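You operate a simulated robot arm through the tools that you are given. There is no shell and no other tool.

The job below is to be done with a simulated robot arm. You get a single attempt, and the scene is never put back.

## Task
Fit the short bar and the long bar to the frameless panel and clamp them.
Fine: open both clamps; short bar at the white clamp, long bar at the green clamp, channels to the glass; both clamps shut.

Only the result counts: the job must be done as asked and must still hold three seconds after the hand-in. Knocking over, shifting, dropping, spilling or breaking anything else fails it.

## Robot
A 6-joint arm with a two-finger gripper, fixed in place. Base frame: the origin is at the foot of the arm, x ahead of it, y to its left, z up; the work surface is at about z = 0.85. Units: m, degrees, N and s.
With the tool pointing down near the work surface it reaches from about 0.44 to 0.82 m from the base axis. Its first joint turns from -166.0 to 166.0 degrees. Payload 1.66 kg.
The tool frame sits at the grasp point between the pads (the TCP): z along the fingers, y along the line on which they close. The tips reach 0.016 m beyond it. The gripper opens to 0.111 m. The gripper's body begins 0.104 m behind the TCP.
Orientation is told as [roll, pitch, yaw] about the base's x, y, z axes, in that order, counted from this pose: with the fingers straight down and closing along the base's y, the tool's x points along the base's -x, its y along +y and its z along -z.

## Interface
- The arm moves only by the tool send_rows. Its argument "increments" is a list of rows, each an object (a shift or turn left out is 0, a gripper value left out holds the last) with "delta_rot": the turn, a rotation vector about the tool's x, y, z in units of 8 degrees (1.0 is 8 degrees), a list of three; "xyz": the shift along the tool's x, y, z in units of 50 mm (1.0 is 50 mm), a list of three; "jaw": the opening, from 0 (shut) to 1 (fully open). In form: [{"delta_rot": [ax, ay, az], "xyz": [dx, dy, dz], "jaw": jaw}, ...]. A call has 1 to 20 rows; each row shifts and turns the commanded pose from where the row before left it, along the tool's axes as they then stand. A call with a number of a shift or a turn outside -1 to 1 is refused whole. Each row takes 0.2 s and may step no farther than 0.05 m and 8.6 degrees from the row before; otherwise, or with a gripper value out of range, the whole call is refused. A pose out of reach is approached as far as the arm can. The call stops where the force on the tool passes 90 N (or 10 N more than at its start, if that is more) or the arm is blocked; 0.2 s more then pass. The fingers move at their own pace and stop on an object; they squeeze with about 24 N. The grip force told is the motor's: it shows also when the fingers shut on nothing. Time passes only in rows, and 0.2 s behind the last, so rows that do not move let the fingers close. It gives the time, the measured TCP pose, the force on the tool (base axes), the opening and the grip force at its end, in the units of the frame above (readings bear some noise), with the torque about the TCP (base axes, N m) and any sound that the robot's microphone picked up.
- Cameras (640 x 400 px; columns grow to the right, rows downward): "scene" is fixed at [0.221, -0.4995, 1.4672]; the picture's right is [0.59, -0.81, 0.00], its down [-0.46, -0.33, -0.82] and it looks along [0.67, 0.49, -0.57] (base axes); focal length 239 px, centre (320, 200). "wrist" rides on the gripper at [0.07, 0.014, -0.143] in the tool frame; the picture's right is [-0.19, 0.98, 0.00], its down [-0.87, -0.17, -0.47] and it looks along [-0.46, -0.09, 0.88] (tool axes); focal length 230 px, centre (320, 200). There is no depth. A picture from a camera that has moved, and an enlarged one, comes with that camera's place and axes in the base frame and with its lens.
- snapshot(camera): a new picture of that camera. It takes no simulated time.
- raise_lower(by): slides the trunk up (or, below 0, down) by that many m; the arm rides with it, the base frame stays. It gives what a move gives, with no picture.
- enlarge(camera, box): a new picture of the part [left, top, right, bottom] of that camera's present view, enlarged. It takes no simulated time.
- job_done(): hands the job in; it is judged then, once.

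Nothing tells you positions but the pictures and the camera data. Unless the task says otherwise, let go and move clear before handing in.

The tools are called after "Call:" as a command line: name --argument value ..., lists and objects as JSON in quotes. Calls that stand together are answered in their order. send_rows: Moves the arm, as the interface text tells. Its arguments: {"type":"object","properties":{"increments":{"type":"array","items":{"type":"object","properties":{"delta_rot":{"type":"array","items":{"type":"number"}},"xyz":{"type":"array","items":{"type":"number"}},"jaw":{"type":"number"}}}}},"required":["increments"]} The other tools are called the same way: raise_lower (by) slides the trunk up or down; snapshot (camera) takes a picture; enlarge (camera, box) takes an enlarged picture of a part of a camera's view; job_done () hands the job in.

At the start:

```text
t: 0.0
ee_pos: [0.5161, 0.0329, 1.2869]
ee_rot: [0.0, 0.0, 0.1]
ft_force: [0.3, -0.4, 0.5]
moment: [0.02, 0.0, -0.01]
opening: 0.1111
grip_force: 0.1
trunk travel left (down, up): [-0.2, 0.39]
```

scene: 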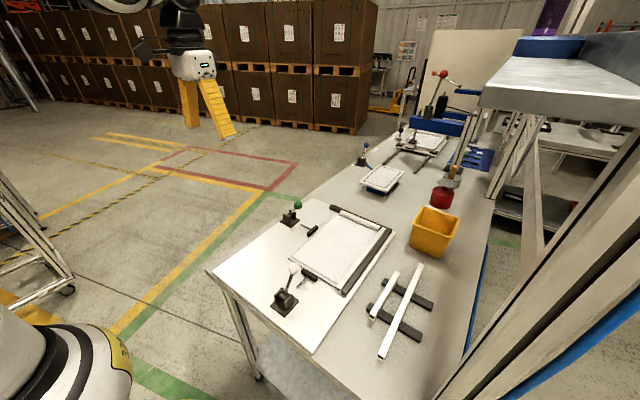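
wrist: 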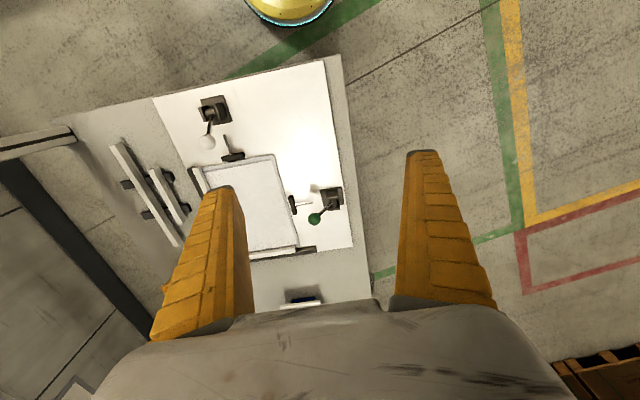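

I see a bench with a panel on a fixture plate, two toggle clamps (white knob and green knob), and two white bars lying on dark rests. I'll take enlarged pictures first to locate everything.

Call:
enlarge --camera "scene" --box '[200, 180, 460, 360]'

Call:
enlarge --camera "wrist" --box '[90, 60, 370, 310]'

Call:
enlarge --camera "scene" --box '[260, 190, 400, 320]'

Call:
enlarge --camera "scene" --box '[350, 240, 450, 370]'

```text
2.22 times, centred on (330, 270) of scene
camera zoom: at [0.221, -0.4995, 1.4672], right [0.59, -0.81, 0.0], down [-0.46, -0.33, -0.82], along [0.67, 0.49, -0.57], focal length 531 px, centre (298, 44)
```

zoom: 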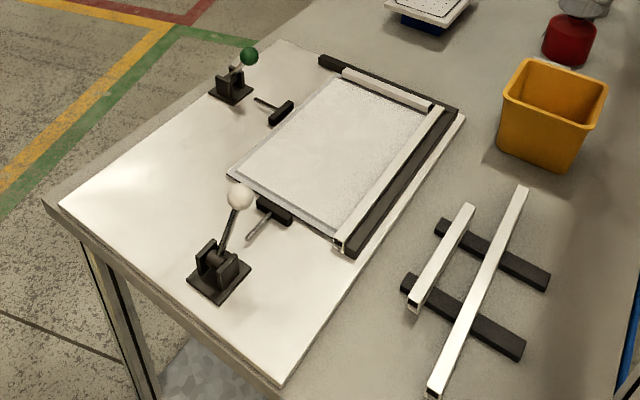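

```text
1.60 times, centred on (230, 185) of wrist
camera zoom: at [0.4456, 0.0476, 1.4307], right [0.19, 0.98, 0.0], down [0.87, -0.17, 0.47], along [0.46, -0.09, -0.88], focal length 368 px, centre (464, 224)
```

zoom: 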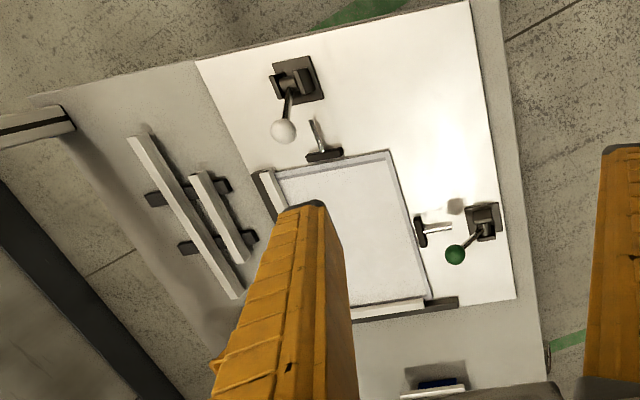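

```text
3.08 times, centred on (330, 255) of scene
camera zoom: at [0.221, -0.4995, 1.4672], right [0.59, -0.81, 0.0], down [-0.46, -0.33, -0.82], along [0.67, 0.49, -0.57], focal length 736 px, centre (289, 31)
```

zoom: 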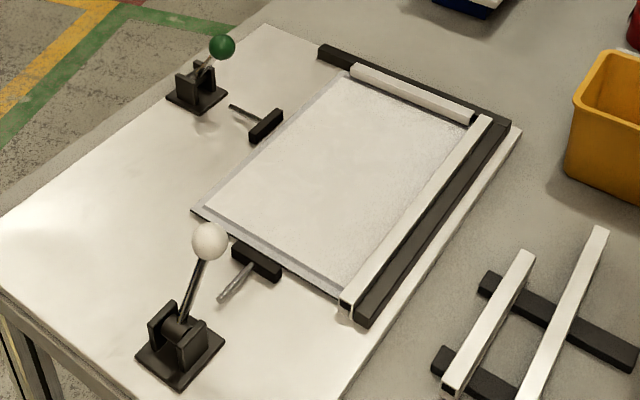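

```text
3.08 times, centred on (400, 305) of scene
camera zoom: at [0.221, -0.4995, 1.4672], right [0.59, -0.81, 0.0], down [-0.46, -0.33, -0.82], along [0.67, 0.49, -0.57], focal length 736 px, centre (74, -123)
```

zoom: 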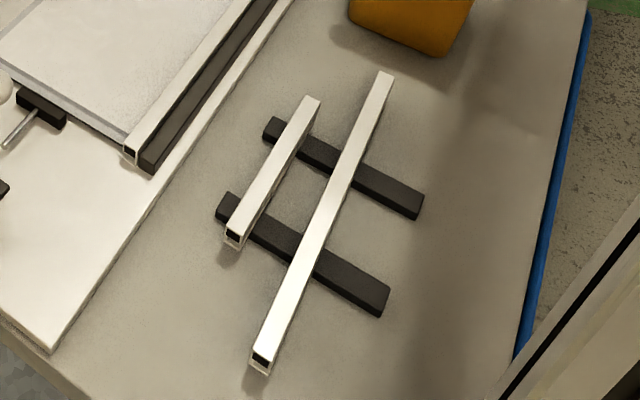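

The panel's fixture holds an L-shaped fence with two bars already fitted. White clamp is near (0.46, -0.20), green clamp near (0.74, 0.02), and the loose bars lie along x near y = -0.41 and -0.46. I'll move the wrist camera over the loose bars to see which way their channels face.

Call:
send_rows --increments '[{"xyz": [0.077, -0.772, 0.333]}, {"xyz": [0.077, -0.772, 0.333]}, {"xyz": [0.077, -0.772, 0.333]}, {"xyz": [0.077, -0.772, 0.333]}, {"xyz": [0.077, -0.772, 0.333]}, {"xyz": [0.077, -0.772, 0.333]}, {"xyz": [0.077, -0.772, 0.333]}, {"xyz": [0.077, -0.772, 0.333]}, {"xyz": [0.077, -0.772, 0.333]}, {"xyz": [0.077, -0.772, 0.333]}, {"xyz": [0.077, -0.772, 0.333]}, {"xyz": [0.077, -0.772, 0.333]}]'

Call:
snapshot --camera "wrist"

Call:
snapshot --camera "scene"

```text
t: 2.6
ee_pos: [0.4684, -0.4301, 1.0857]
ee_rot: [0.0, 0.0, 0.1]
ft_force: [-0.5, 0.0, -0.8]
moment: [0.02, -0.04, 0.0]
opening: 0.1107
grip_force: 0.2
trunk travel left (down, up): [-0.2, 0.39]
```

```text
taken
camera wrist: at [0.3994, -0.4167, 1.2297], right [0.19, 0.98, 0.0], down [0.87, -0.17, 0.47], along [0.46, -0.09, -0.88], focal length 230 px, centre (320, 200)
```

wrist: 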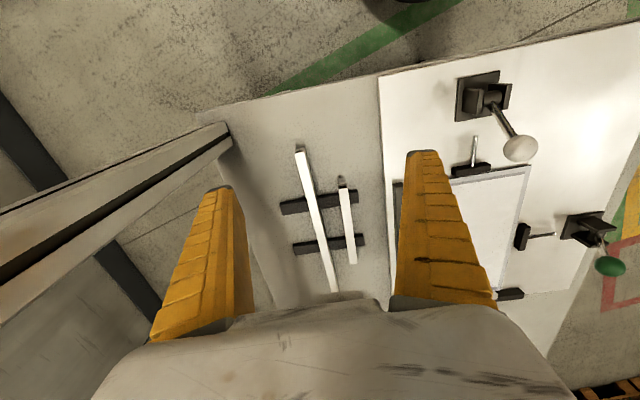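

```text
taken
```

scene: 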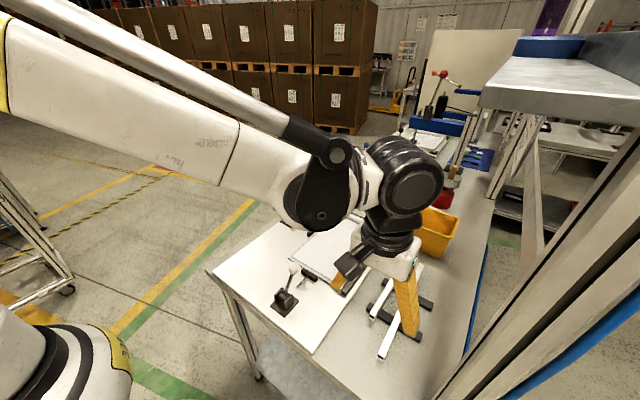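

The bars show in the wrist view with a vertical post to the left near (0.44, -0.58). I'll zoom in on the bars' ends, the clamps and the panel edge.

Call:
enlarge --camera "wrist" --box '[270, 130, 390, 300]'

Call:
enlarge --camera "wrist" --box '[430, 50, 640, 310]'

Call:
enlarge --camera "wrist" --box '[285, 135, 365, 195]'

Call:
enlarge --camera "scene" --box '[250, 240, 350, 330]'

```text
2.35 times, centred on (330, 215) of wrist
camera zoom: at [0.3994, -0.4167, 1.2297], right [0.19, 0.98, 0.0], down [0.87, -0.17, 0.47], along [0.46, -0.09, -0.88], focal length 541 px, centre (296, 165)
```

zoom: 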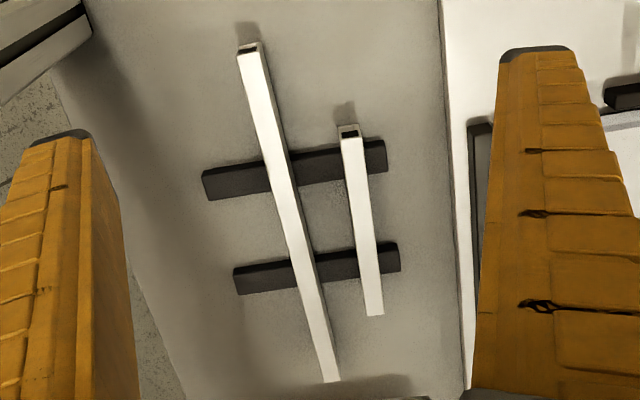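

```text
1.54 times, centred on (535, 180) of wrist
camera zoom: at [0.3994, -0.4167, 1.2297], right [0.19, 0.98, 0.0], down [0.87, -0.17, 0.47], along [0.46, -0.09, -0.88], focal length 354 px, centre (-11, 231)
```

zoom: 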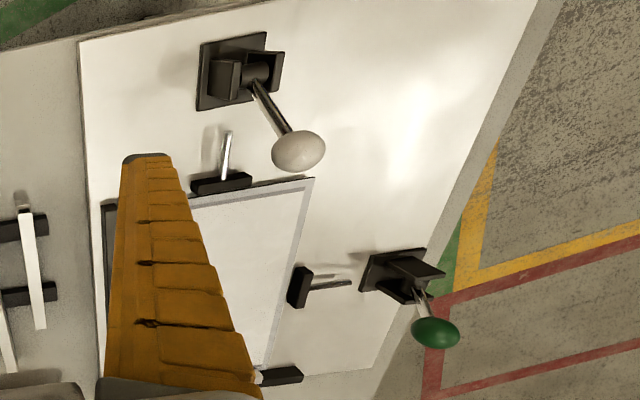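

```text
6.67 times, centred on (325, 165) of wrist
camera zoom: at [0.3994, -0.4167, 1.2297], right [0.19, 0.98, 0.0], down [0.87, -0.17, 0.47], along [0.46, -0.09, -0.88], focal length 1534 px, centre (287, 433)
```

zoom: 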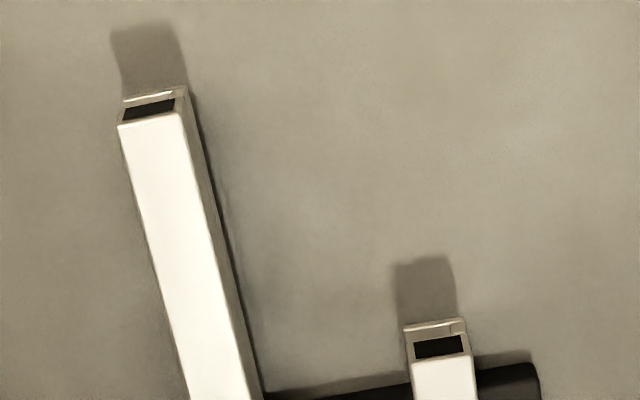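

```text
4.44 times, centred on (300, 285) of scene
camera zoom: at [0.221, -0.4995, 1.4672], right [0.59, -0.81, 0.0], down [-0.46, -0.33, -0.82], along [0.67, 0.49, -0.57], focal length 1063 px, centre (409, -178)
```

zoom: 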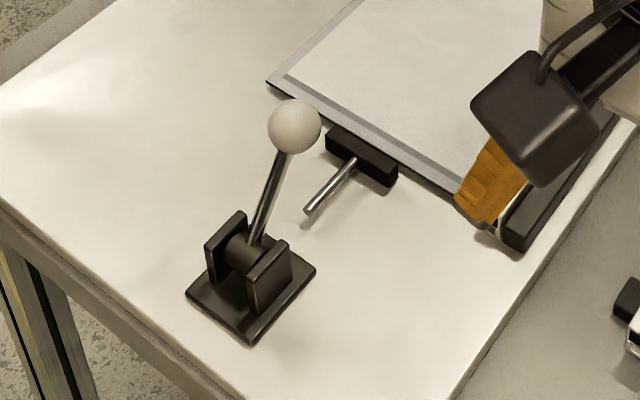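

The levers both lean about 35° toward the panel, and I triangulate the white knob at about (0.514, -0.202, 0.969), its pivot at (0.467, -0.199, 0.902), and the green knob at (0.743, -0.020, 0.961). I now look closer at the bar ends.

Call:
enlarge --camera "scene" --box '[362, 300, 402, 365]'

Call:
enlarge --camera "wrist" --box '[290, 140, 320, 160]'

Call:
enlarge --camera "wrist" --box '[328, 170, 364, 194]'

```text
6.15 times, centred on (382, 332) of scene
camera zoom: at [0.221, -0.4995, 1.4672], right [0.59, -0.81, 0.0], down [-0.46, -0.33, -0.82], along [0.67, 0.49, -0.57], focal length 1471 px, centre (-62, -615)
```

zoom: 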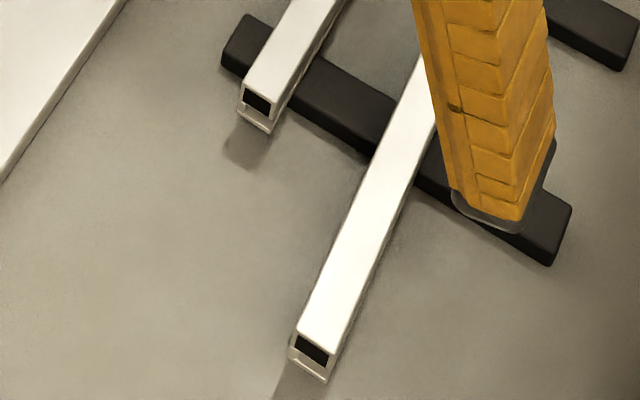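

```text
16.00 times, centred on (305, 150) of wrist
camera zoom: at [0.3994, -0.4167, 1.2297], right [0.19, 0.98, 0.0], down [0.87, -0.17, 0.47], along [0.46, -0.09, -0.88], focal length 3681 px, centre (560, 1000)
```

zoom: 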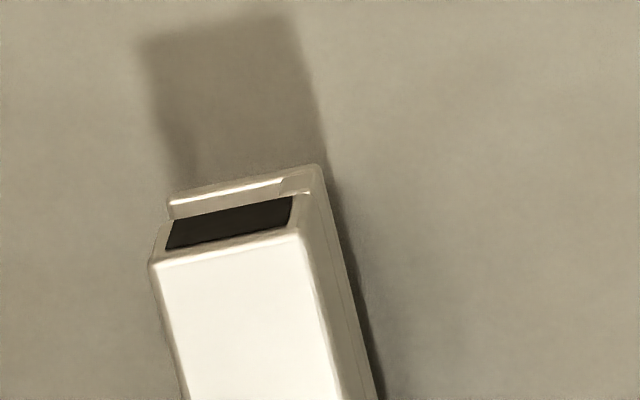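

```text
16.00 times, centred on (346, 182) of wrist
camera zoom: at [0.3994, -0.4167, 1.2297], right [0.19, 0.98, 0.0], down [0.87, -0.17, 0.47], along [0.46, -0.09, -0.88], focal length 3681 px, centre (-96, 488)
```

zoom: 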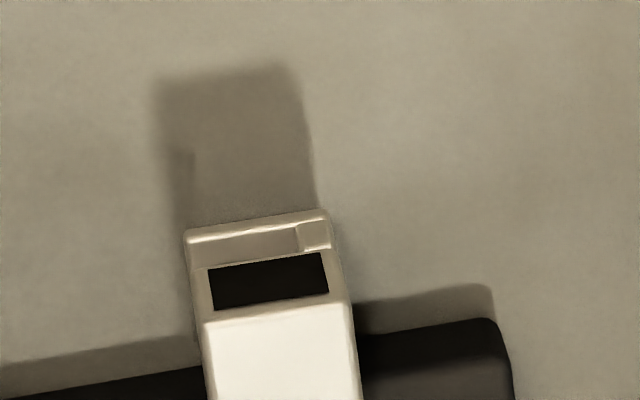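

Each bar has a hollow upper tube and, near the bottom, a slot with its back wall on the +y side, so both channels face -y. The long bar can keep its heading, and the short bar needs a +90° yaw. Next I look at the panel edges and the existing corner fit from above.

Call:
send_rows --increments '[{"xyz": [-0.3, 0.767, -0.05]}, {"xyz": [-0.3, 0.767, -0.05]}, {"xyz": [-0.3, 0.767, -0.05]}, {"xyz": [-0.3, 0.767, -0.05]}, {"xyz": [-0.3, 0.767, -0.05]}, {"xyz": [-0.3, 0.767, -0.05]}]'

Call:
snapshot --camera "wrist"

Call:
enlarge --camera "wrist" --box '[220, 60, 460, 210]'

Call:
enlarge --camera "wrist" --box '[160, 120, 240, 180]'

```text
t: 4.0
ee_pos: [0.5577, -0.1988, 1.1021]
ee_rot: [0.0, 0.0, 0.0]
ft_force: [-0.1, -0.2, 0.2]
moment: [-0.01, 0.01, 0.02]
opening: 0.1108
grip_force: 0.1
trunk travel left (down, up): [-0.2, 0.39]
```

```text
taken
camera wrist: at [0.4886, -0.1841, 1.2457], right [0.19, 0.98, 0.0], down [0.87, -0.17, 0.47], along [0.46, -0.09, -0.88], focal length 230 px, centre (320, 200)
```

wrist: 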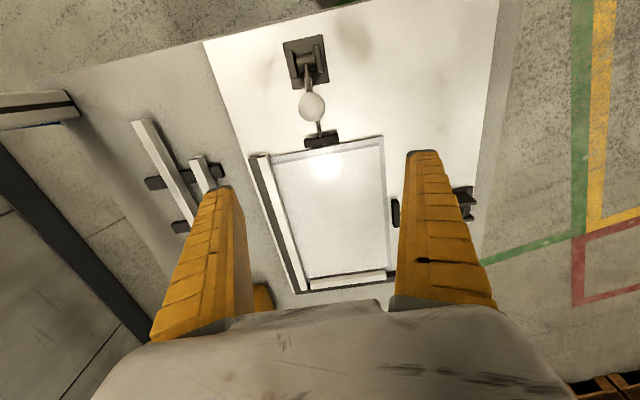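

```text
2.67 times, centred on (340, 135) of wrist
camera zoom: at [0.4886, -0.1841, 1.2457], right [0.19, 0.98, 0.0], down [0.87, -0.17, 0.47], along [0.46, -0.09, -0.88], focal length 614 px, centre (267, 373)
```

zoom: 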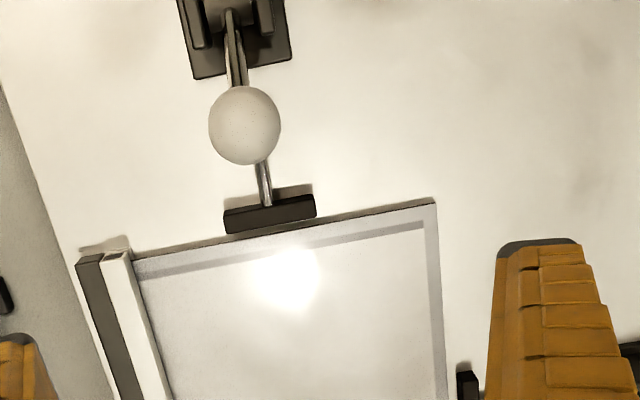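

```text
6.67 times, centred on (200, 150) of wrist
camera zoom: at [0.4886, -0.1841, 1.2457], right [0.19, 0.98, 0.0], down [0.87, -0.17, 0.47], along [0.46, -0.09, -0.88], focal length 1534 px, centre (1120, 533)
```

zoom: 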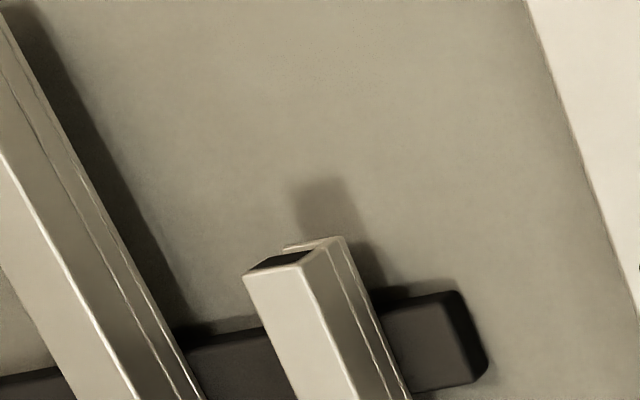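

I want the exact corner fit, so I zoom in on the existing corner, the near corner and the pad.

Call:
enlarge --camera "wrist" --box '[240, 140, 290, 175]'

Call:
enlarge --camera "wrist" --box '[280, 250, 410, 300]'

Call:
enlarge --camera "wrist" --box '[290, 115, 400, 185]'

Call:
enlarge --camera "wrist" --box '[275, 25, 345, 155]'

```text
11.43 times, centred on (265, 158) of wrist
camera zoom: at [0.4886, -0.1841, 1.2457], right [0.19, 0.98, 0.0], down [0.87, -0.17, 0.47], along [0.46, -0.09, -0.88], focal length 2629 px, centre (949, 686)
```

zoom: 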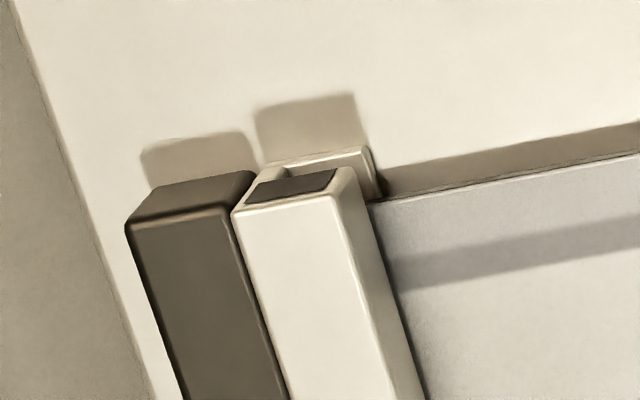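

```text
4.92 times, centred on (345, 275) of wrist
camera zoom: at [0.4886, -0.1841, 1.2457], right [0.19, 0.98, 0.0], down [0.87, -0.17, 0.47], along [0.46, -0.09, -0.88], focal length 1133 px, centre (197, -169)
```

zoom: 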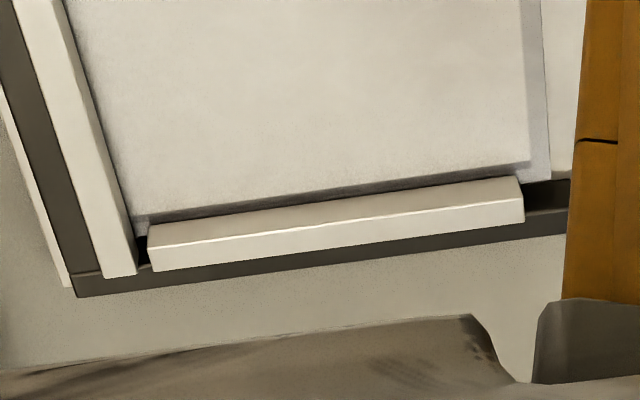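

```text
5.71 times, centred on (345, 150) of wrist
camera zoom: at [0.4886, -0.1841, 1.2457], right [0.19, 0.98, 0.0], down [0.87, -0.17, 0.47], along [0.46, -0.09, -0.88], focal length 1315 px, centre (177, 486)
```

zoom: 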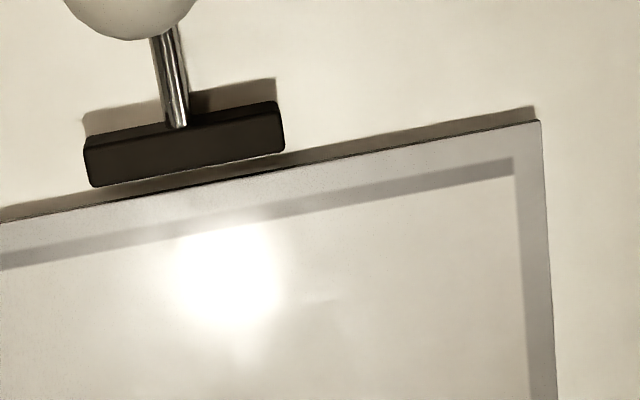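

```text
3.08 times, centred on (310, 90) of wrist
camera zoom: at [0.4886, -0.1841, 1.2457], right [0.19, 0.98, 0.0], down [0.87, -0.17, 0.47], along [0.46, -0.09, -0.88], focal length 708 px, centre (351, 538)
```

zoom: 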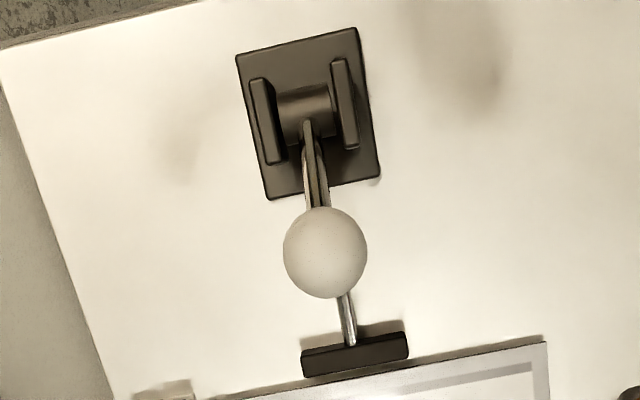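

The glass's near corner is around (0.591, -0.099), the pad touches the glass edge, and the short bar sits between the long bars. I'll close the fingers and descend on the panel side of the white knob so I can push the lever back and see how the pad responds.

Call:
send_rows --increments '[{"jaw": 0, "xyz": [0.0, -0.04, 0.3]}, {"xyz": [0, 0, 0.5]}, {"xyz": [0, 0, 0.6]}, {"xyz": [0, 0, 0.6]}, {"xyz": [0, 0, 0.54]}]'

Call:
snapshot --camera "wrist"

Call:
enlarge --camera "scene" --box '[250, 200, 410, 330]'

```text
t: 5.2
ee_pos: [0.5561, -0.202, 0.9742]
ee_rot: [0.0, -0.1, 0.0]
ft_force: [-0.1, -0.9, -0.1]
moment: [-0.02, 0.02, -0.02]
opening: 0.0
grip_force: 23.9
trunk travel left (down, up): [-0.2, 0.39]
```

```text
taken
camera wrist: at [0.4875, -0.1874, 1.118], right [0.19, 0.98, 0.0], down [0.87, -0.17, 0.47], along [0.46, -0.09, -0.88], focal length 230 px, centre (320, 200)
```

wrist: 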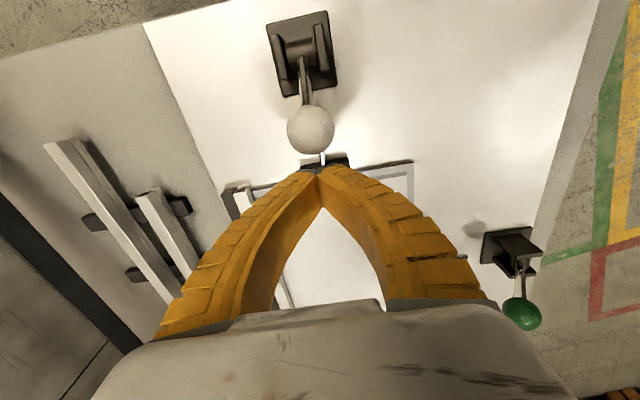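

```text
3.08 times, centred on (330, 265) of scene
camera zoom: at [0.221, -0.4995, 1.4672], right [0.59, -0.81, 0.0], down [-0.46, -0.33, -0.82], along [0.67, 0.49, -0.57], focal length 736 px, centre (289, 0)
```

zoom: 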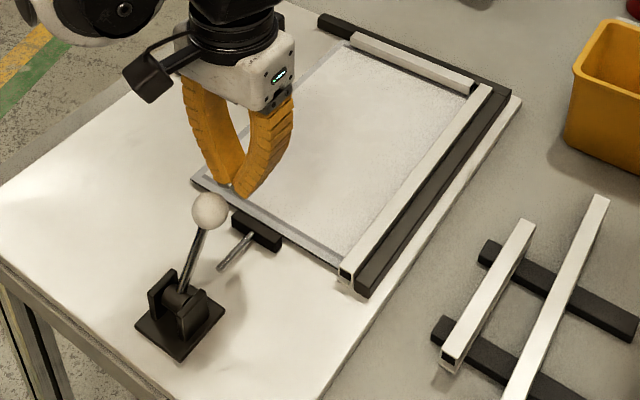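

The fingertips are on the panel side of the white knob with a small gap. I now push it gently back toward -x and check the force and the pad.

Call:
send_rows --increments '[{"xyz": [0.2, 0, 0]}, {"xyz": [0.2, 0, 0]}, {"xyz": [0.2, 0, 0]}, {"xyz": [0.2, 0, 0]}]'

Call:
enlarge --camera "scene" --box '[250, 220, 370, 330]'

Call:
snapshot --camera "wrist"

```text
t: 6.2
ee_pos: [0.5168, -0.2015, 0.9748]
ee_rot: [0.0, 0.1, -0.1]
ft_force: [2.1, 1.8, 0.5]
moment: [0.03, 0.02, -0.02]
opening: 0.0003
grip_force: 28.4
trunk travel left (down, up): [-0.2, 0.39]
```

```text
3.64 times, centred on (310, 275) of scene
camera zoom: at [0.221, -0.4995, 1.4672], right [0.59, -0.81, 0.0], down [-0.46, -0.33, -0.82], along [0.67, 0.49, -0.57], focal length 869 px, centre (356, -73)
```

zoom: 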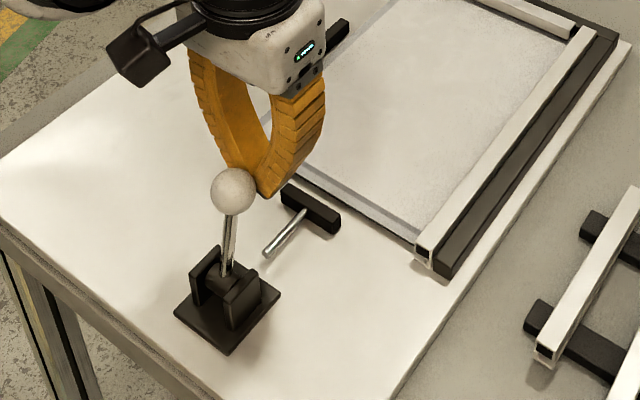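

```text
taken
camera wrist: at [0.4478, -0.1871, 1.1182], right [0.19, 0.98, 0.0], down [0.87, -0.17, 0.47], along [0.46, -0.09, -0.88], focal length 230 px, centre (320, 200)
```

wrist: 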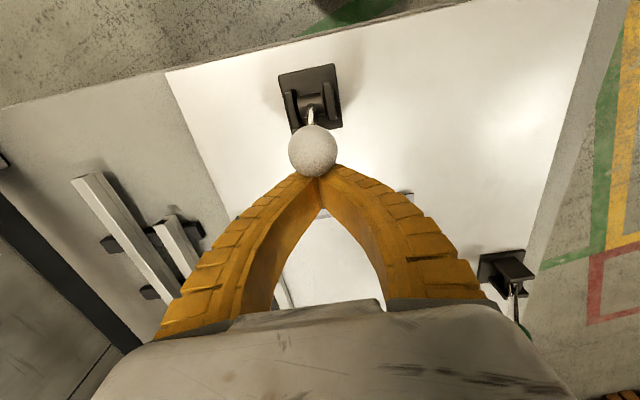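

The lever swings easily and the pad has begun to retract from the glass, so tilting back opens it. I keep pushing.

Call:
send_rows --increments '[{"xyz": [0.2, 0, 0]}, {"xyz": [0.2, 0, 0]}, {"xyz": [0.2, 0, 0]}, {"xyz": [0.2, 0, 0]}, {"xyz": [0.2, 0, 0]}]'

Call:
enlarge --camera "scene" --box '[250, 220, 370, 330]'

Call:
snapshot --camera "wrist"

```text
t: 7.4
ee_pos: [0.4676, -0.2003, 0.975]
ee_rot: [0.1, 0.1, -0.1]
ft_force: [-0.3, 0.9, 0.8]
moment: [-0.05, 0.02, 0.01]
opening: 0.0
grip_force: 28.4
trunk travel left (down, up): [-0.2, 0.39]
```

```text
3.64 times, centred on (310, 275) of scene
camera zoom: at [0.221, -0.4995, 1.4672], right [0.59, -0.81, 0.0], down [-0.46, -0.33, -0.82], along [0.67, 0.49, -0.57], focal length 869 px, centre (356, -73)
```

zoom: 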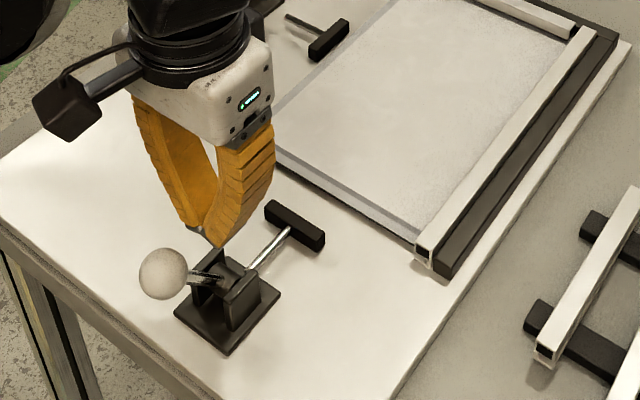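

```text
taken
camera wrist: at [0.3982, -0.1871, 1.1186], right [0.19, 0.98, 0.0], down [0.87, -0.17, 0.47], along [0.46, -0.09, -0.88], focal length 230 px, centre (320, 200)
```

wrist: 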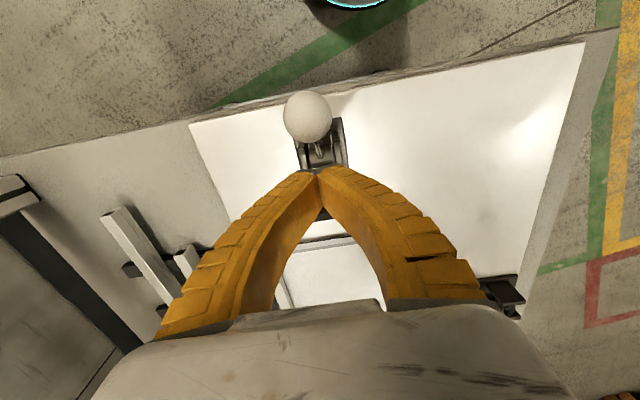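

The white lever has flipped fully back and its pad retracted about 30 mm. Next I rise, turn the tool to yaw +90°, and go to the panel side of the green knob.

Call:
send_rows --increments '[{"xyz": [0, 0, -0.833]}, {"xyz": [0, 0, -0.833]}, {"xyz": [0, 0, -0.833]}, {"delta_rot": [0, 0, -0.9375]}, {"delta_rot": [0, 0, -0.9375]}, {"delta_rot": [0, 0, -0.9375]}, {"delta_rot": [0, 0, -0.9375]}, {"delta_rot": [0, 0, -0.9375]}, {"delta_rot": [0, 0, -0.9375]}, {"delta_rot": [0, 0, -0.9375]}, {"delta_rot": [0, 0, -0.9375]}, {"delta_rot": [0, 0, -0.9375]}, {"delta_rot": [0, 0, -0.9375]}, {"delta_rot": [0, 0, -0.9375]}, {"delta_rot": [0, 0, -0.9375]}]'

Call:
snapshot --camera "wrist"

```text
t: 10.6
ee_pos: [0.4681, -0.201, 1.0992]
ee_rot: [-0.1, 0.0, 90.1]
ft_force: [-1.6, 0.1, -0.2]
moment: [0.02, 0.03, 0.03]
opening: 0.0
grip_force: 28.7
trunk travel left (down, up): [-0.2, 0.39]
```

```text
taken
camera wrist: at [0.455, -0.2705, 1.243], right [-0.98, 0.19, 0.0], down [0.17, 0.87, 0.47], along [0.09, 0.46, -0.88], focal length 230 px, centre (320, 200)
```

wrist: 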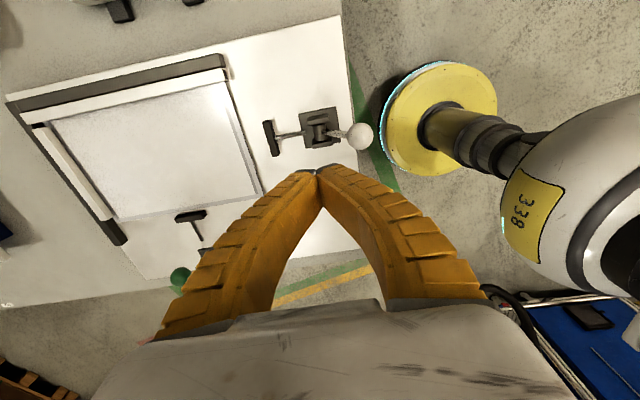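

Yaw is at +90° and the view is clear. I move across to the panel side of the green knob at a safe height.

Call:
send_rows --increments '[{"xyz": [-0.394, -0.787, 0]}, {"xyz": [-0.394, -0.787, 0]}, {"xyz": [-0.394, -0.787, 0]}, {"xyz": [-0.394, -0.787, 0]}, {"xyz": [-0.394, -0.787, 0]}, {"xyz": [-0.394, -0.787, 0]}, {"xyz": [-0.394, -0.787, 0]}]'

Call:
snapshot --camera "wrist"

Call:
enlarge --camera "scene" --box '[250, 160, 410, 270]'

```text
t: 12.2
ee_pos: [0.7441, -0.0631, 1.0995]
ee_rot: [0.0, -0.1, 90.0]
ft_force: [0.6, 0.6, 0.0]
moment: [-0.01, 0.02, 0.01]
opening: 0.0001
grip_force: 28.4
trunk travel left (down, up): [-0.2, 0.39]
```

```text
taken
camera wrist: at [0.7316, -0.1322, 1.2434], right [-0.98, 0.19, 0.0], down [0.17, 0.87, 0.47], along [0.09, 0.46, -0.88], focal length 230 px, centre (320, 200)
```

wrist: 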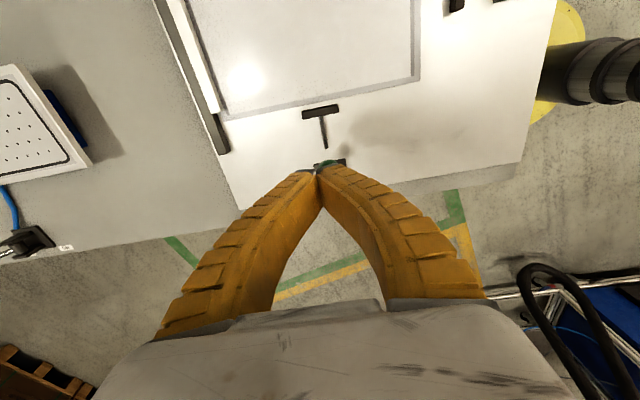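

```text
3.64 times, centred on (330, 215) of scene
camera zoom: at [0.221, -0.4995, 1.4672], right [0.59, -0.81, 0.0], down [-0.46, -0.33, -0.82], along [0.67, 0.49, -0.57], focal length 869 px, centre (284, 146)
```

zoom: 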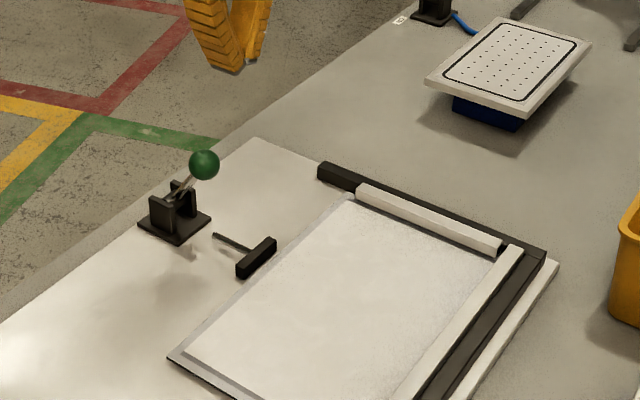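

The green knob is just ahead of the fingertips, as computed. I descend and push it toward +y in small steps.

Call:
send_rows --increments '[{"xyz": [0, 0, 0.6475]}, {"xyz": [0, 0, 0.6475]}, {"xyz": [0, 0, 0.6475]}, {"xyz": [0, 0, 0.6475]}, {"xyz": [-0.2, 0, 0]}, {"xyz": [-0.2, 0, 0]}, {"xyz": [-0.2, 0, 0]}, {"xyz": [-0.2, 0, 0]}]'

Call:
enlarge --camera "scene" --box '[250, 160, 410, 270]'

```text
t: 14.0
ee_pos: [0.7438, -0.0223, 0.9701]
ee_rot: [-0.1, 0.2, 90.0]
ft_force: [-1.2, -1.6, -0.6]
moment: [0.0, -0.04, 0.0]
opening: 0.0002
grip_force: 28.6
trunk travel left (down, up): [-0.2, 0.39]
```

```text
3.64 times, centred on (330, 215) of scene
camera zoom: at [0.221, -0.4995, 1.4672], right [0.59, -0.81, 0.0], down [-0.46, -0.33, -0.82], along [0.67, 0.49, -0.57], focal length 869 px, centre (284, 146)
```

zoom: 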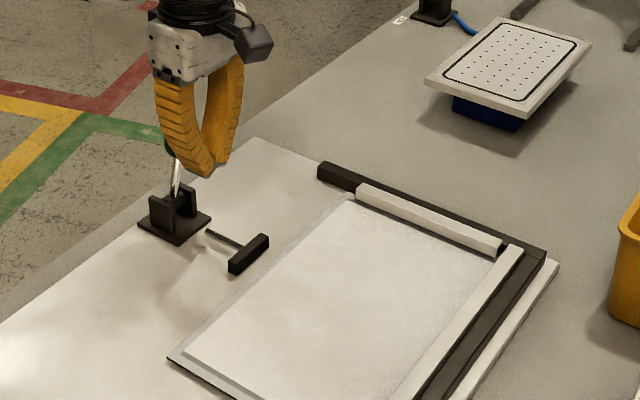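

The green lever is moving back and its pad is retracting. I continue the push past vertical.

Call:
send_rows --increments '[{"xyz": [-0.2, 0, 0]}, {"xyz": [-0.2, 0, 0]}, {"xyz": [-0.2, 0, 0]}, {"xyz": [-0.2, 0, 0]}, {"xyz": [-0.2, 0, 0]}]'

Call:
enlarge --camera "scene" --box '[250, 160, 410, 270]'

Call:
snapshot --camera "wrist"

```text
t: 15.2
ee_pos: [0.744, 0.0268, 0.9711]
ee_rot: [0.0, 0.0, 90.0]
ft_force: [0.1, 0.1, 0.5]
moment: [-0.04, 0.04, -0.03]
opening: 0.0
grip_force: 28.7
trunk travel left (down, up): [-0.2, 0.39]
```

```text
3.64 times, centred on (330, 215) of scene
camera zoom: at [0.221, -0.4995, 1.4672], right [0.59, -0.81, 0.0], down [-0.46, -0.33, -0.82], along [0.67, 0.49, -0.57], focal length 869 px, centre (284, 146)
```

zoom: 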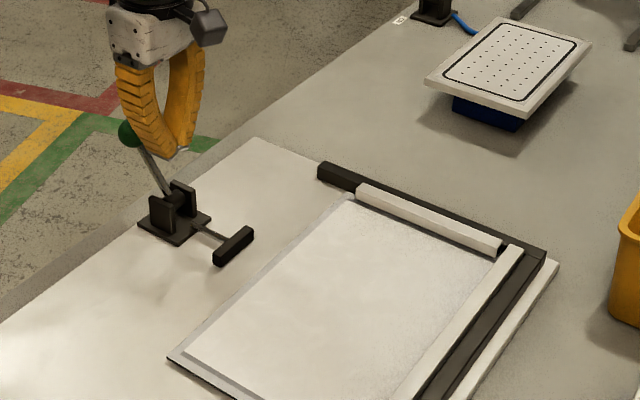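

```text
taken
camera wrist: at [0.7308, -0.0421, 1.1138], right [-0.98, 0.19, 0.0], down [0.17, 0.87, 0.47], along [0.09, 0.46, -0.88], focal length 230 px, centre (320, 200)
```

wrist: 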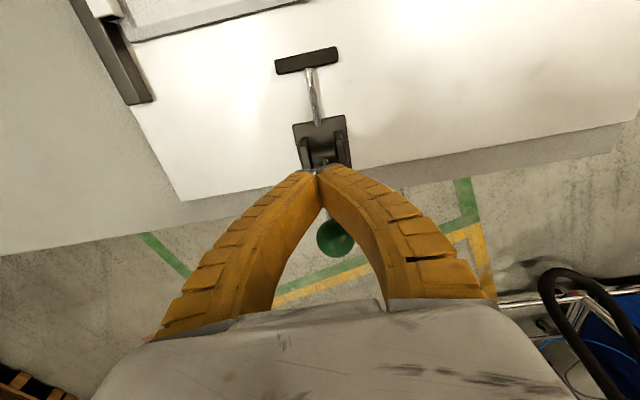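

The green lever is past vertical but not yet fully back. I push a little further.

Call:
send_rows --increments '[{"xyz": [-0.2, 0, 0.05]}, {"xyz": [-0.2, 0, 0.1]}, {"xyz": [-0.2, 0, 0.1]}, {"xyz": [-0.2, 0, 0.1]}]'

Call:
enlarge --camera "scene" --box '[250, 160, 410, 270]'

Call:
snapshot --camera "wrist"

```text
t: 16.2
ee_pos: [0.7408, 0.0456, 0.954]
ee_rot: [0.2, 1.3, 89.1]
ft_force: [-11.9, -36.5, 2.5]
moment: [0.08, -0.02, 0.38]
opening: 0.0
grip_force: 28.2
trunk travel left (down, up): [-0.2, 0.39]
stopped in row 4: the force on the tool passed its limit at 93 N (the readings are from after the stop); the commanded pose is now the measured one
```

```text
3.64 times, centred on (330, 215) of scene
camera zoom: at [0.221, -0.4995, 1.4672], right [0.59, -0.81, 0.0], down [-0.46, -0.33, -0.82], along [0.67, 0.49, -0.57], focal length 869 px, centre (284, 146)
```

zoom: 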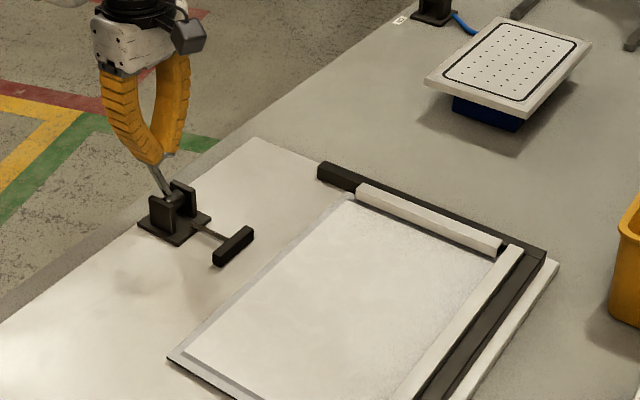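

```text
taken
camera wrist: at [0.728, -0.0209, 1.1], right [-0.98, 0.21, 0.0], down [0.18, 0.87, 0.45], along [0.09, 0.44, -0.89], focal length 230 px, centre (320, 200)
```

wrist: 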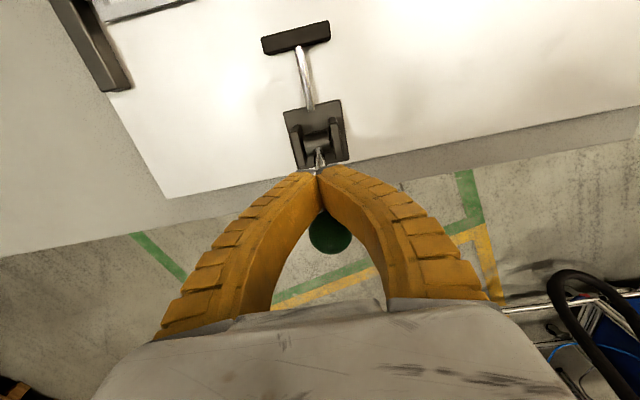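

Both levers are now against their open stops (about 38° back) and both pads have retracted about 29 mm. I back off from the lever, rise, and turn back to yaw 0 for a measuring look at the panel.

Call:
send_rows --increments '[{"xyz": [0.5, 0, 0]}, {"xyz": [0, 0, -0.8]}, {"xyz": [0, 0, -0.8]}, {"xyz": [0, 0, -0.8]}, {"delta_rot": [0, 0, 0.9275], "jaw": 1}, {"delta_rot": [0, 0, 0.9275]}, {"delta_rot": [0, 0, 0.9275]}, {"delta_rot": [0, 0, 0.9275]}, {"delta_rot": [0, 0, 0.9275]}, {"delta_rot": [0, 0, 0.9275]}, {"delta_rot": [0, 0, 0.9275]}, {"delta_rot": [0, 0, 0.9275]}, {"delta_rot": [0, 0, 0.9275]}, {"delta_rot": [0, 0, 0.9275]}, {"delta_rot": [0, 0, 0.9275]}, {"delta_rot": [0, 0, 0.9275]}]'

```text
t: 19.6
ee_pos: [0.744, 0.0278, 1.0738]
ee_rot: [-1.0, 0.3, 0.2]
ft_force: [0.5, 1.1, 0.2]
moment: [-0.01, 0.05, 0.0]
opening: 0.1111
grip_force: 0.1
trunk travel left (down, up): [-0.2, 0.39]
```

Now I correct the small tilt and move to a measuring pose above the panel's near edge.

Call:
send_rows --increments '[{"delta_rot": [-0.125, -0.0375, 0.025]}, {"xyz": [0.28, -0.807, 0]}, {"xyz": [0.28, -0.807, 0]}, {"xyz": [0.28, -0.807, 0]}, {"xyz": [0.28, -0.807, 0]}, {"xyz": [0.28, -0.807, 0]}, {"xyz": [0.28, -0.807, 0]}, {"xyz": [0, 0, 0.76]}, {"xyz": [0, 0, 0.76]}, {"xyz": [0, 0, 0.76]}, {}]'

Call:
snapshot --camera "wrist"

Call:
enlarge --camera "wrist" --box '[180, 20, 340, 120]'

Call:
enlarge --camera "wrist" --box '[320, 20, 480, 120]'

```text
t: 22.0
ee_pos: [0.6599, -0.2123, 0.9603]
ee_rot: [-0.1, 0.0, 0.1]
ft_force: [0.3, -0.4, -0.1]
moment: [-0.01, 0.0, 0.02]
opening: 0.1107
grip_force: 0.1
trunk travel left (down, up): [-0.2, 0.39]
```

```text
taken
camera wrist: at [0.5905, -0.199, 1.1036], right [0.19, 0.98, 0.0], down [0.86, -0.17, 0.47], along [0.47, -0.09, -0.88], focal length 230 px, centre (320, 200)
```

wrist: 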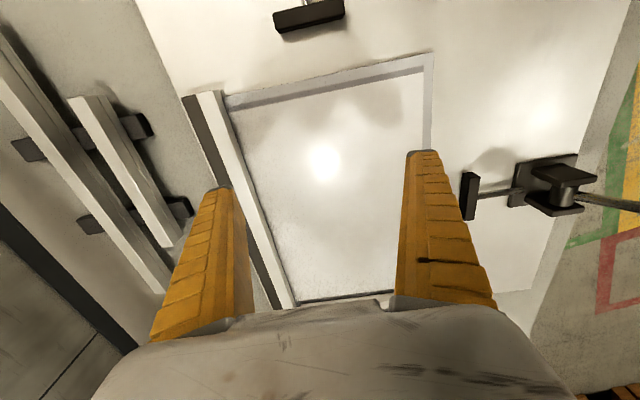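

```text
4.00 times, centred on (260, 70) of wrist
camera zoom: at [0.5905, -0.199, 1.1036], right [0.19, 0.98, 0.0], down [0.86, -0.17, 0.47], along [0.47, -0.09, -0.88], focal length 920 px, centre (560, 720)
```

zoom: 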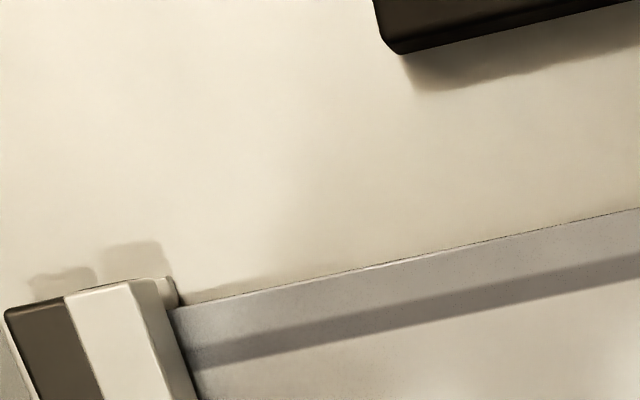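

```text
4.00 times, centred on (400, 70) of wrist
camera zoom: at [0.5905, -0.199, 1.1036], right [0.19, 0.98, 0.0], down [0.86, -0.17, 0.47], along [0.47, -0.09, -0.88], focal length 920 px, centre (0, 720)
```

zoom: 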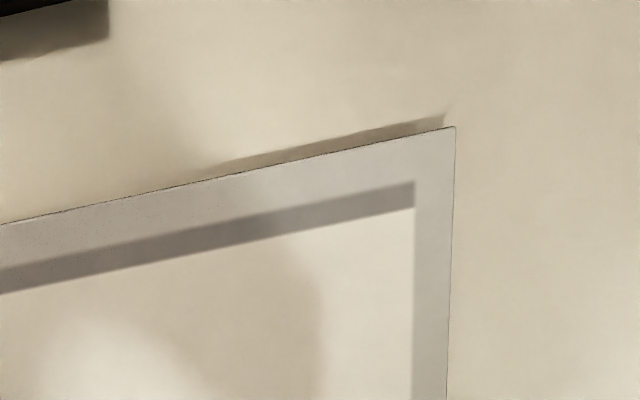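

From this view I get: glass near edge x ≈ 0.590, glass +y edge y ≈ -0.100, fitted short bar centred at y ≈ -0.199, fitted long bar centred at x ≈ 0.7405, and bar width ≈ 16 mm. Now I look closely at the loose bars from above.

Call:
send_rows --increments '[{"xyz": [0.24, -0.832, 0]}, {"xyz": [0.24, -0.832, 0]}, {"xyz": [0.24, -0.832, 0]}, {"xyz": [0.24, -0.832, 0]}, {"xyz": [0.24, -0.832, 0]}, {}]'

Call:
snapshot --camera "wrist"

Call:
enlarge --camera "wrist" --box '[240, 0, 400, 100]'

Call:
enlarge --camera "wrist" --box '[240, 80, 400, 200]'

```text
t: 23.4
ee_pos: [0.6006, -0.4218, 0.9589]
ee_rot: [0.1, -0.1, 0.1]
ft_force: [-0.3, -0.7, 0.0]
moment: [-0.03, -0.04, 0.0]
opening: 0.1111
grip_force: 0.0
trunk travel left (down, up): [-0.2, 0.39]
```

```text
taken
camera wrist: at [0.5305, -0.4082, 1.1029], right [0.19, 0.98, 0.0], down [0.86, -0.17, 0.47], along [0.47, -0.09, -0.88], focal length 230 px, centre (320, 200)
```

wrist: 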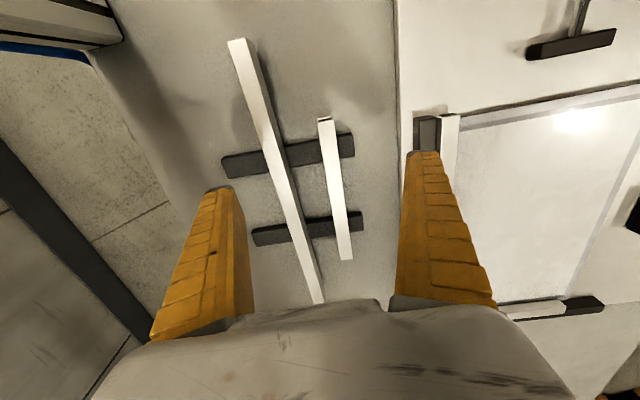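

```text
4.00 times, centred on (320, 50) of wrist
camera zoom: at [0.5305, -0.4082, 1.1029], right [0.19, 0.98, 0.0], down [0.86, -0.17, 0.47], along [0.47, -0.09, -0.88], focal length 920 px, centre (320, 800)
```

zoom: 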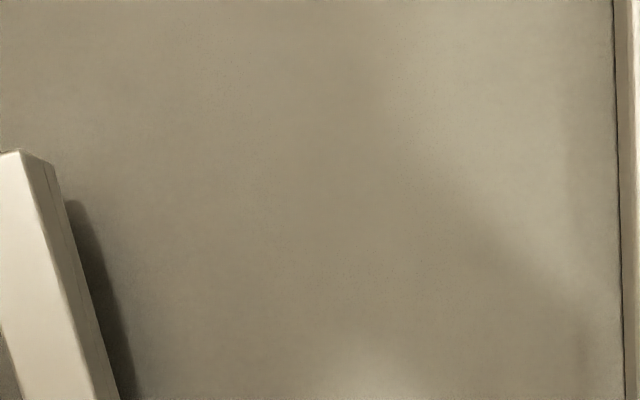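

```text
3.33 times, centred on (320, 140) of wrist
camera zoom: at [0.5305, -0.4082, 1.1029], right [0.19, 0.98, 0.0], down [0.86, -0.17, 0.47], along [0.47, -0.09, -0.88], focal length 767 px, centre (320, 400)
```

zoom: 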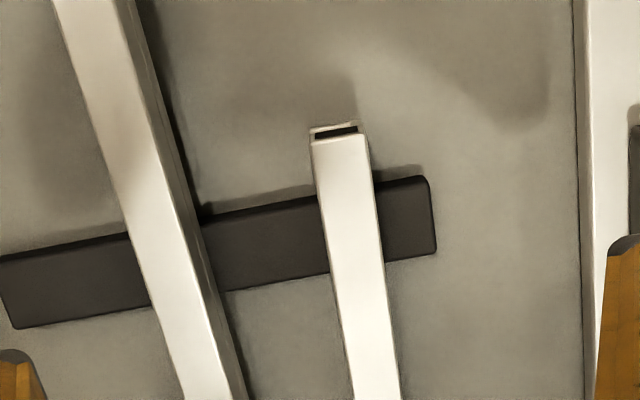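

I zoom tighter on the short bar's end and on the far ends to measure width and length.

Call:
enlarge --camera "wrist" --box '[308, 108, 348, 133]'

Call:
enlarge --camera "wrist" --box '[220, 25, 284, 65]'

Call:
enlarge --camera "wrist" --box '[290, 200, 380, 310]'

Call:
enlarge --camera "wrist" --box '[400, 100, 480, 150]'

```text
16.00 times, centred on (328, 120) of wrist
camera zoom: at [0.5305, -0.4082, 1.1029], right [0.19, 0.98, 0.0], down [0.86, -0.17, 0.47], along [0.47, -0.09, -0.88], focal length 3681 px, centre (192, 1472)
```

zoom: 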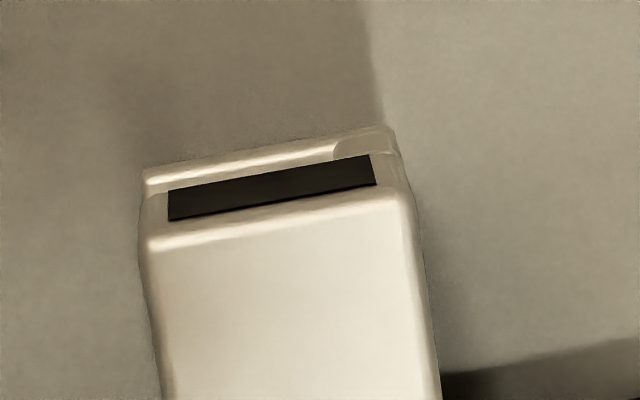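

```text
10.00 times, centred on (252, 45) of wrist
camera zoom: at [0.5305, -0.4082, 1.1029], right [0.19, 0.98, 0.0], down [0.86, -0.17, 0.47], along [0.47, -0.09, -0.88], focal length 2301 px, centre (1000, 1750)
```

zoom: 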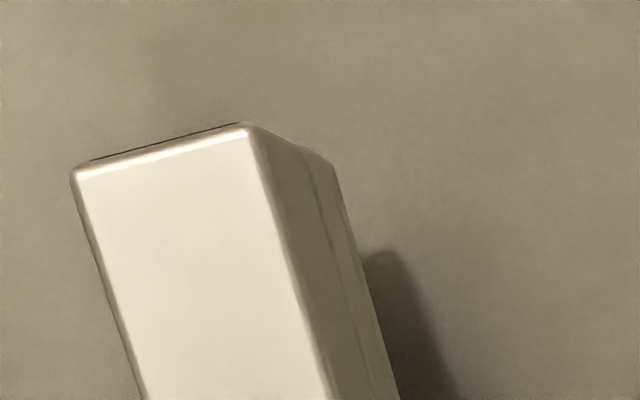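

```text
3.64 times, centred on (335, 255) of wrist
camera zoom: at [0.5305, -0.4082, 1.1029], right [0.19, 0.98, 0.0], down [0.86, -0.17, 0.47], along [0.47, -0.09, -0.88], focal length 837 px, centre (266, 0)
```

zoom: 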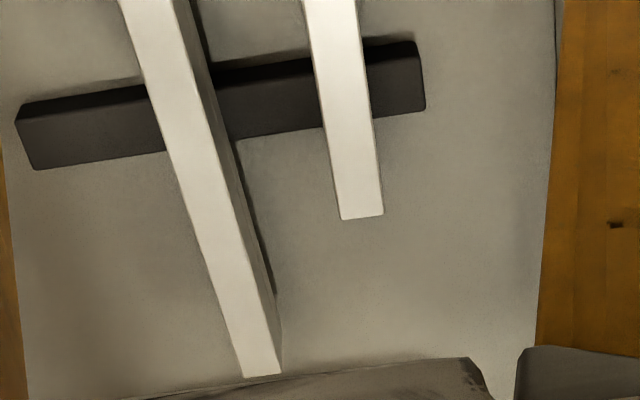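

```text
8.00 times, centred on (440, 125) of wrist
camera zoom: at [0.5305, -0.4082, 1.1029], right [0.19, 0.98, 0.0], down [0.86, -0.17, 0.47], along [0.47, -0.09, -0.88], focal length 1841 px, centre (-640, 800)
```

zoom: 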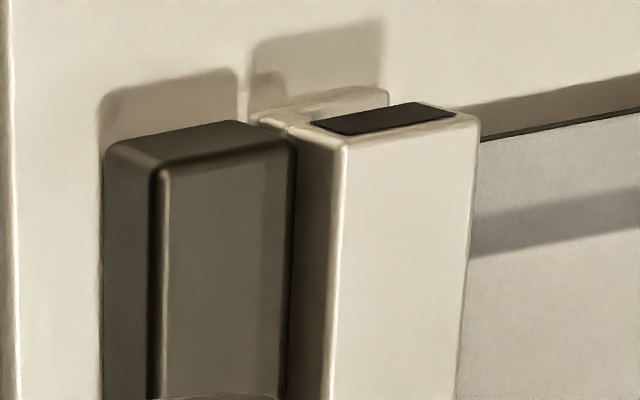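

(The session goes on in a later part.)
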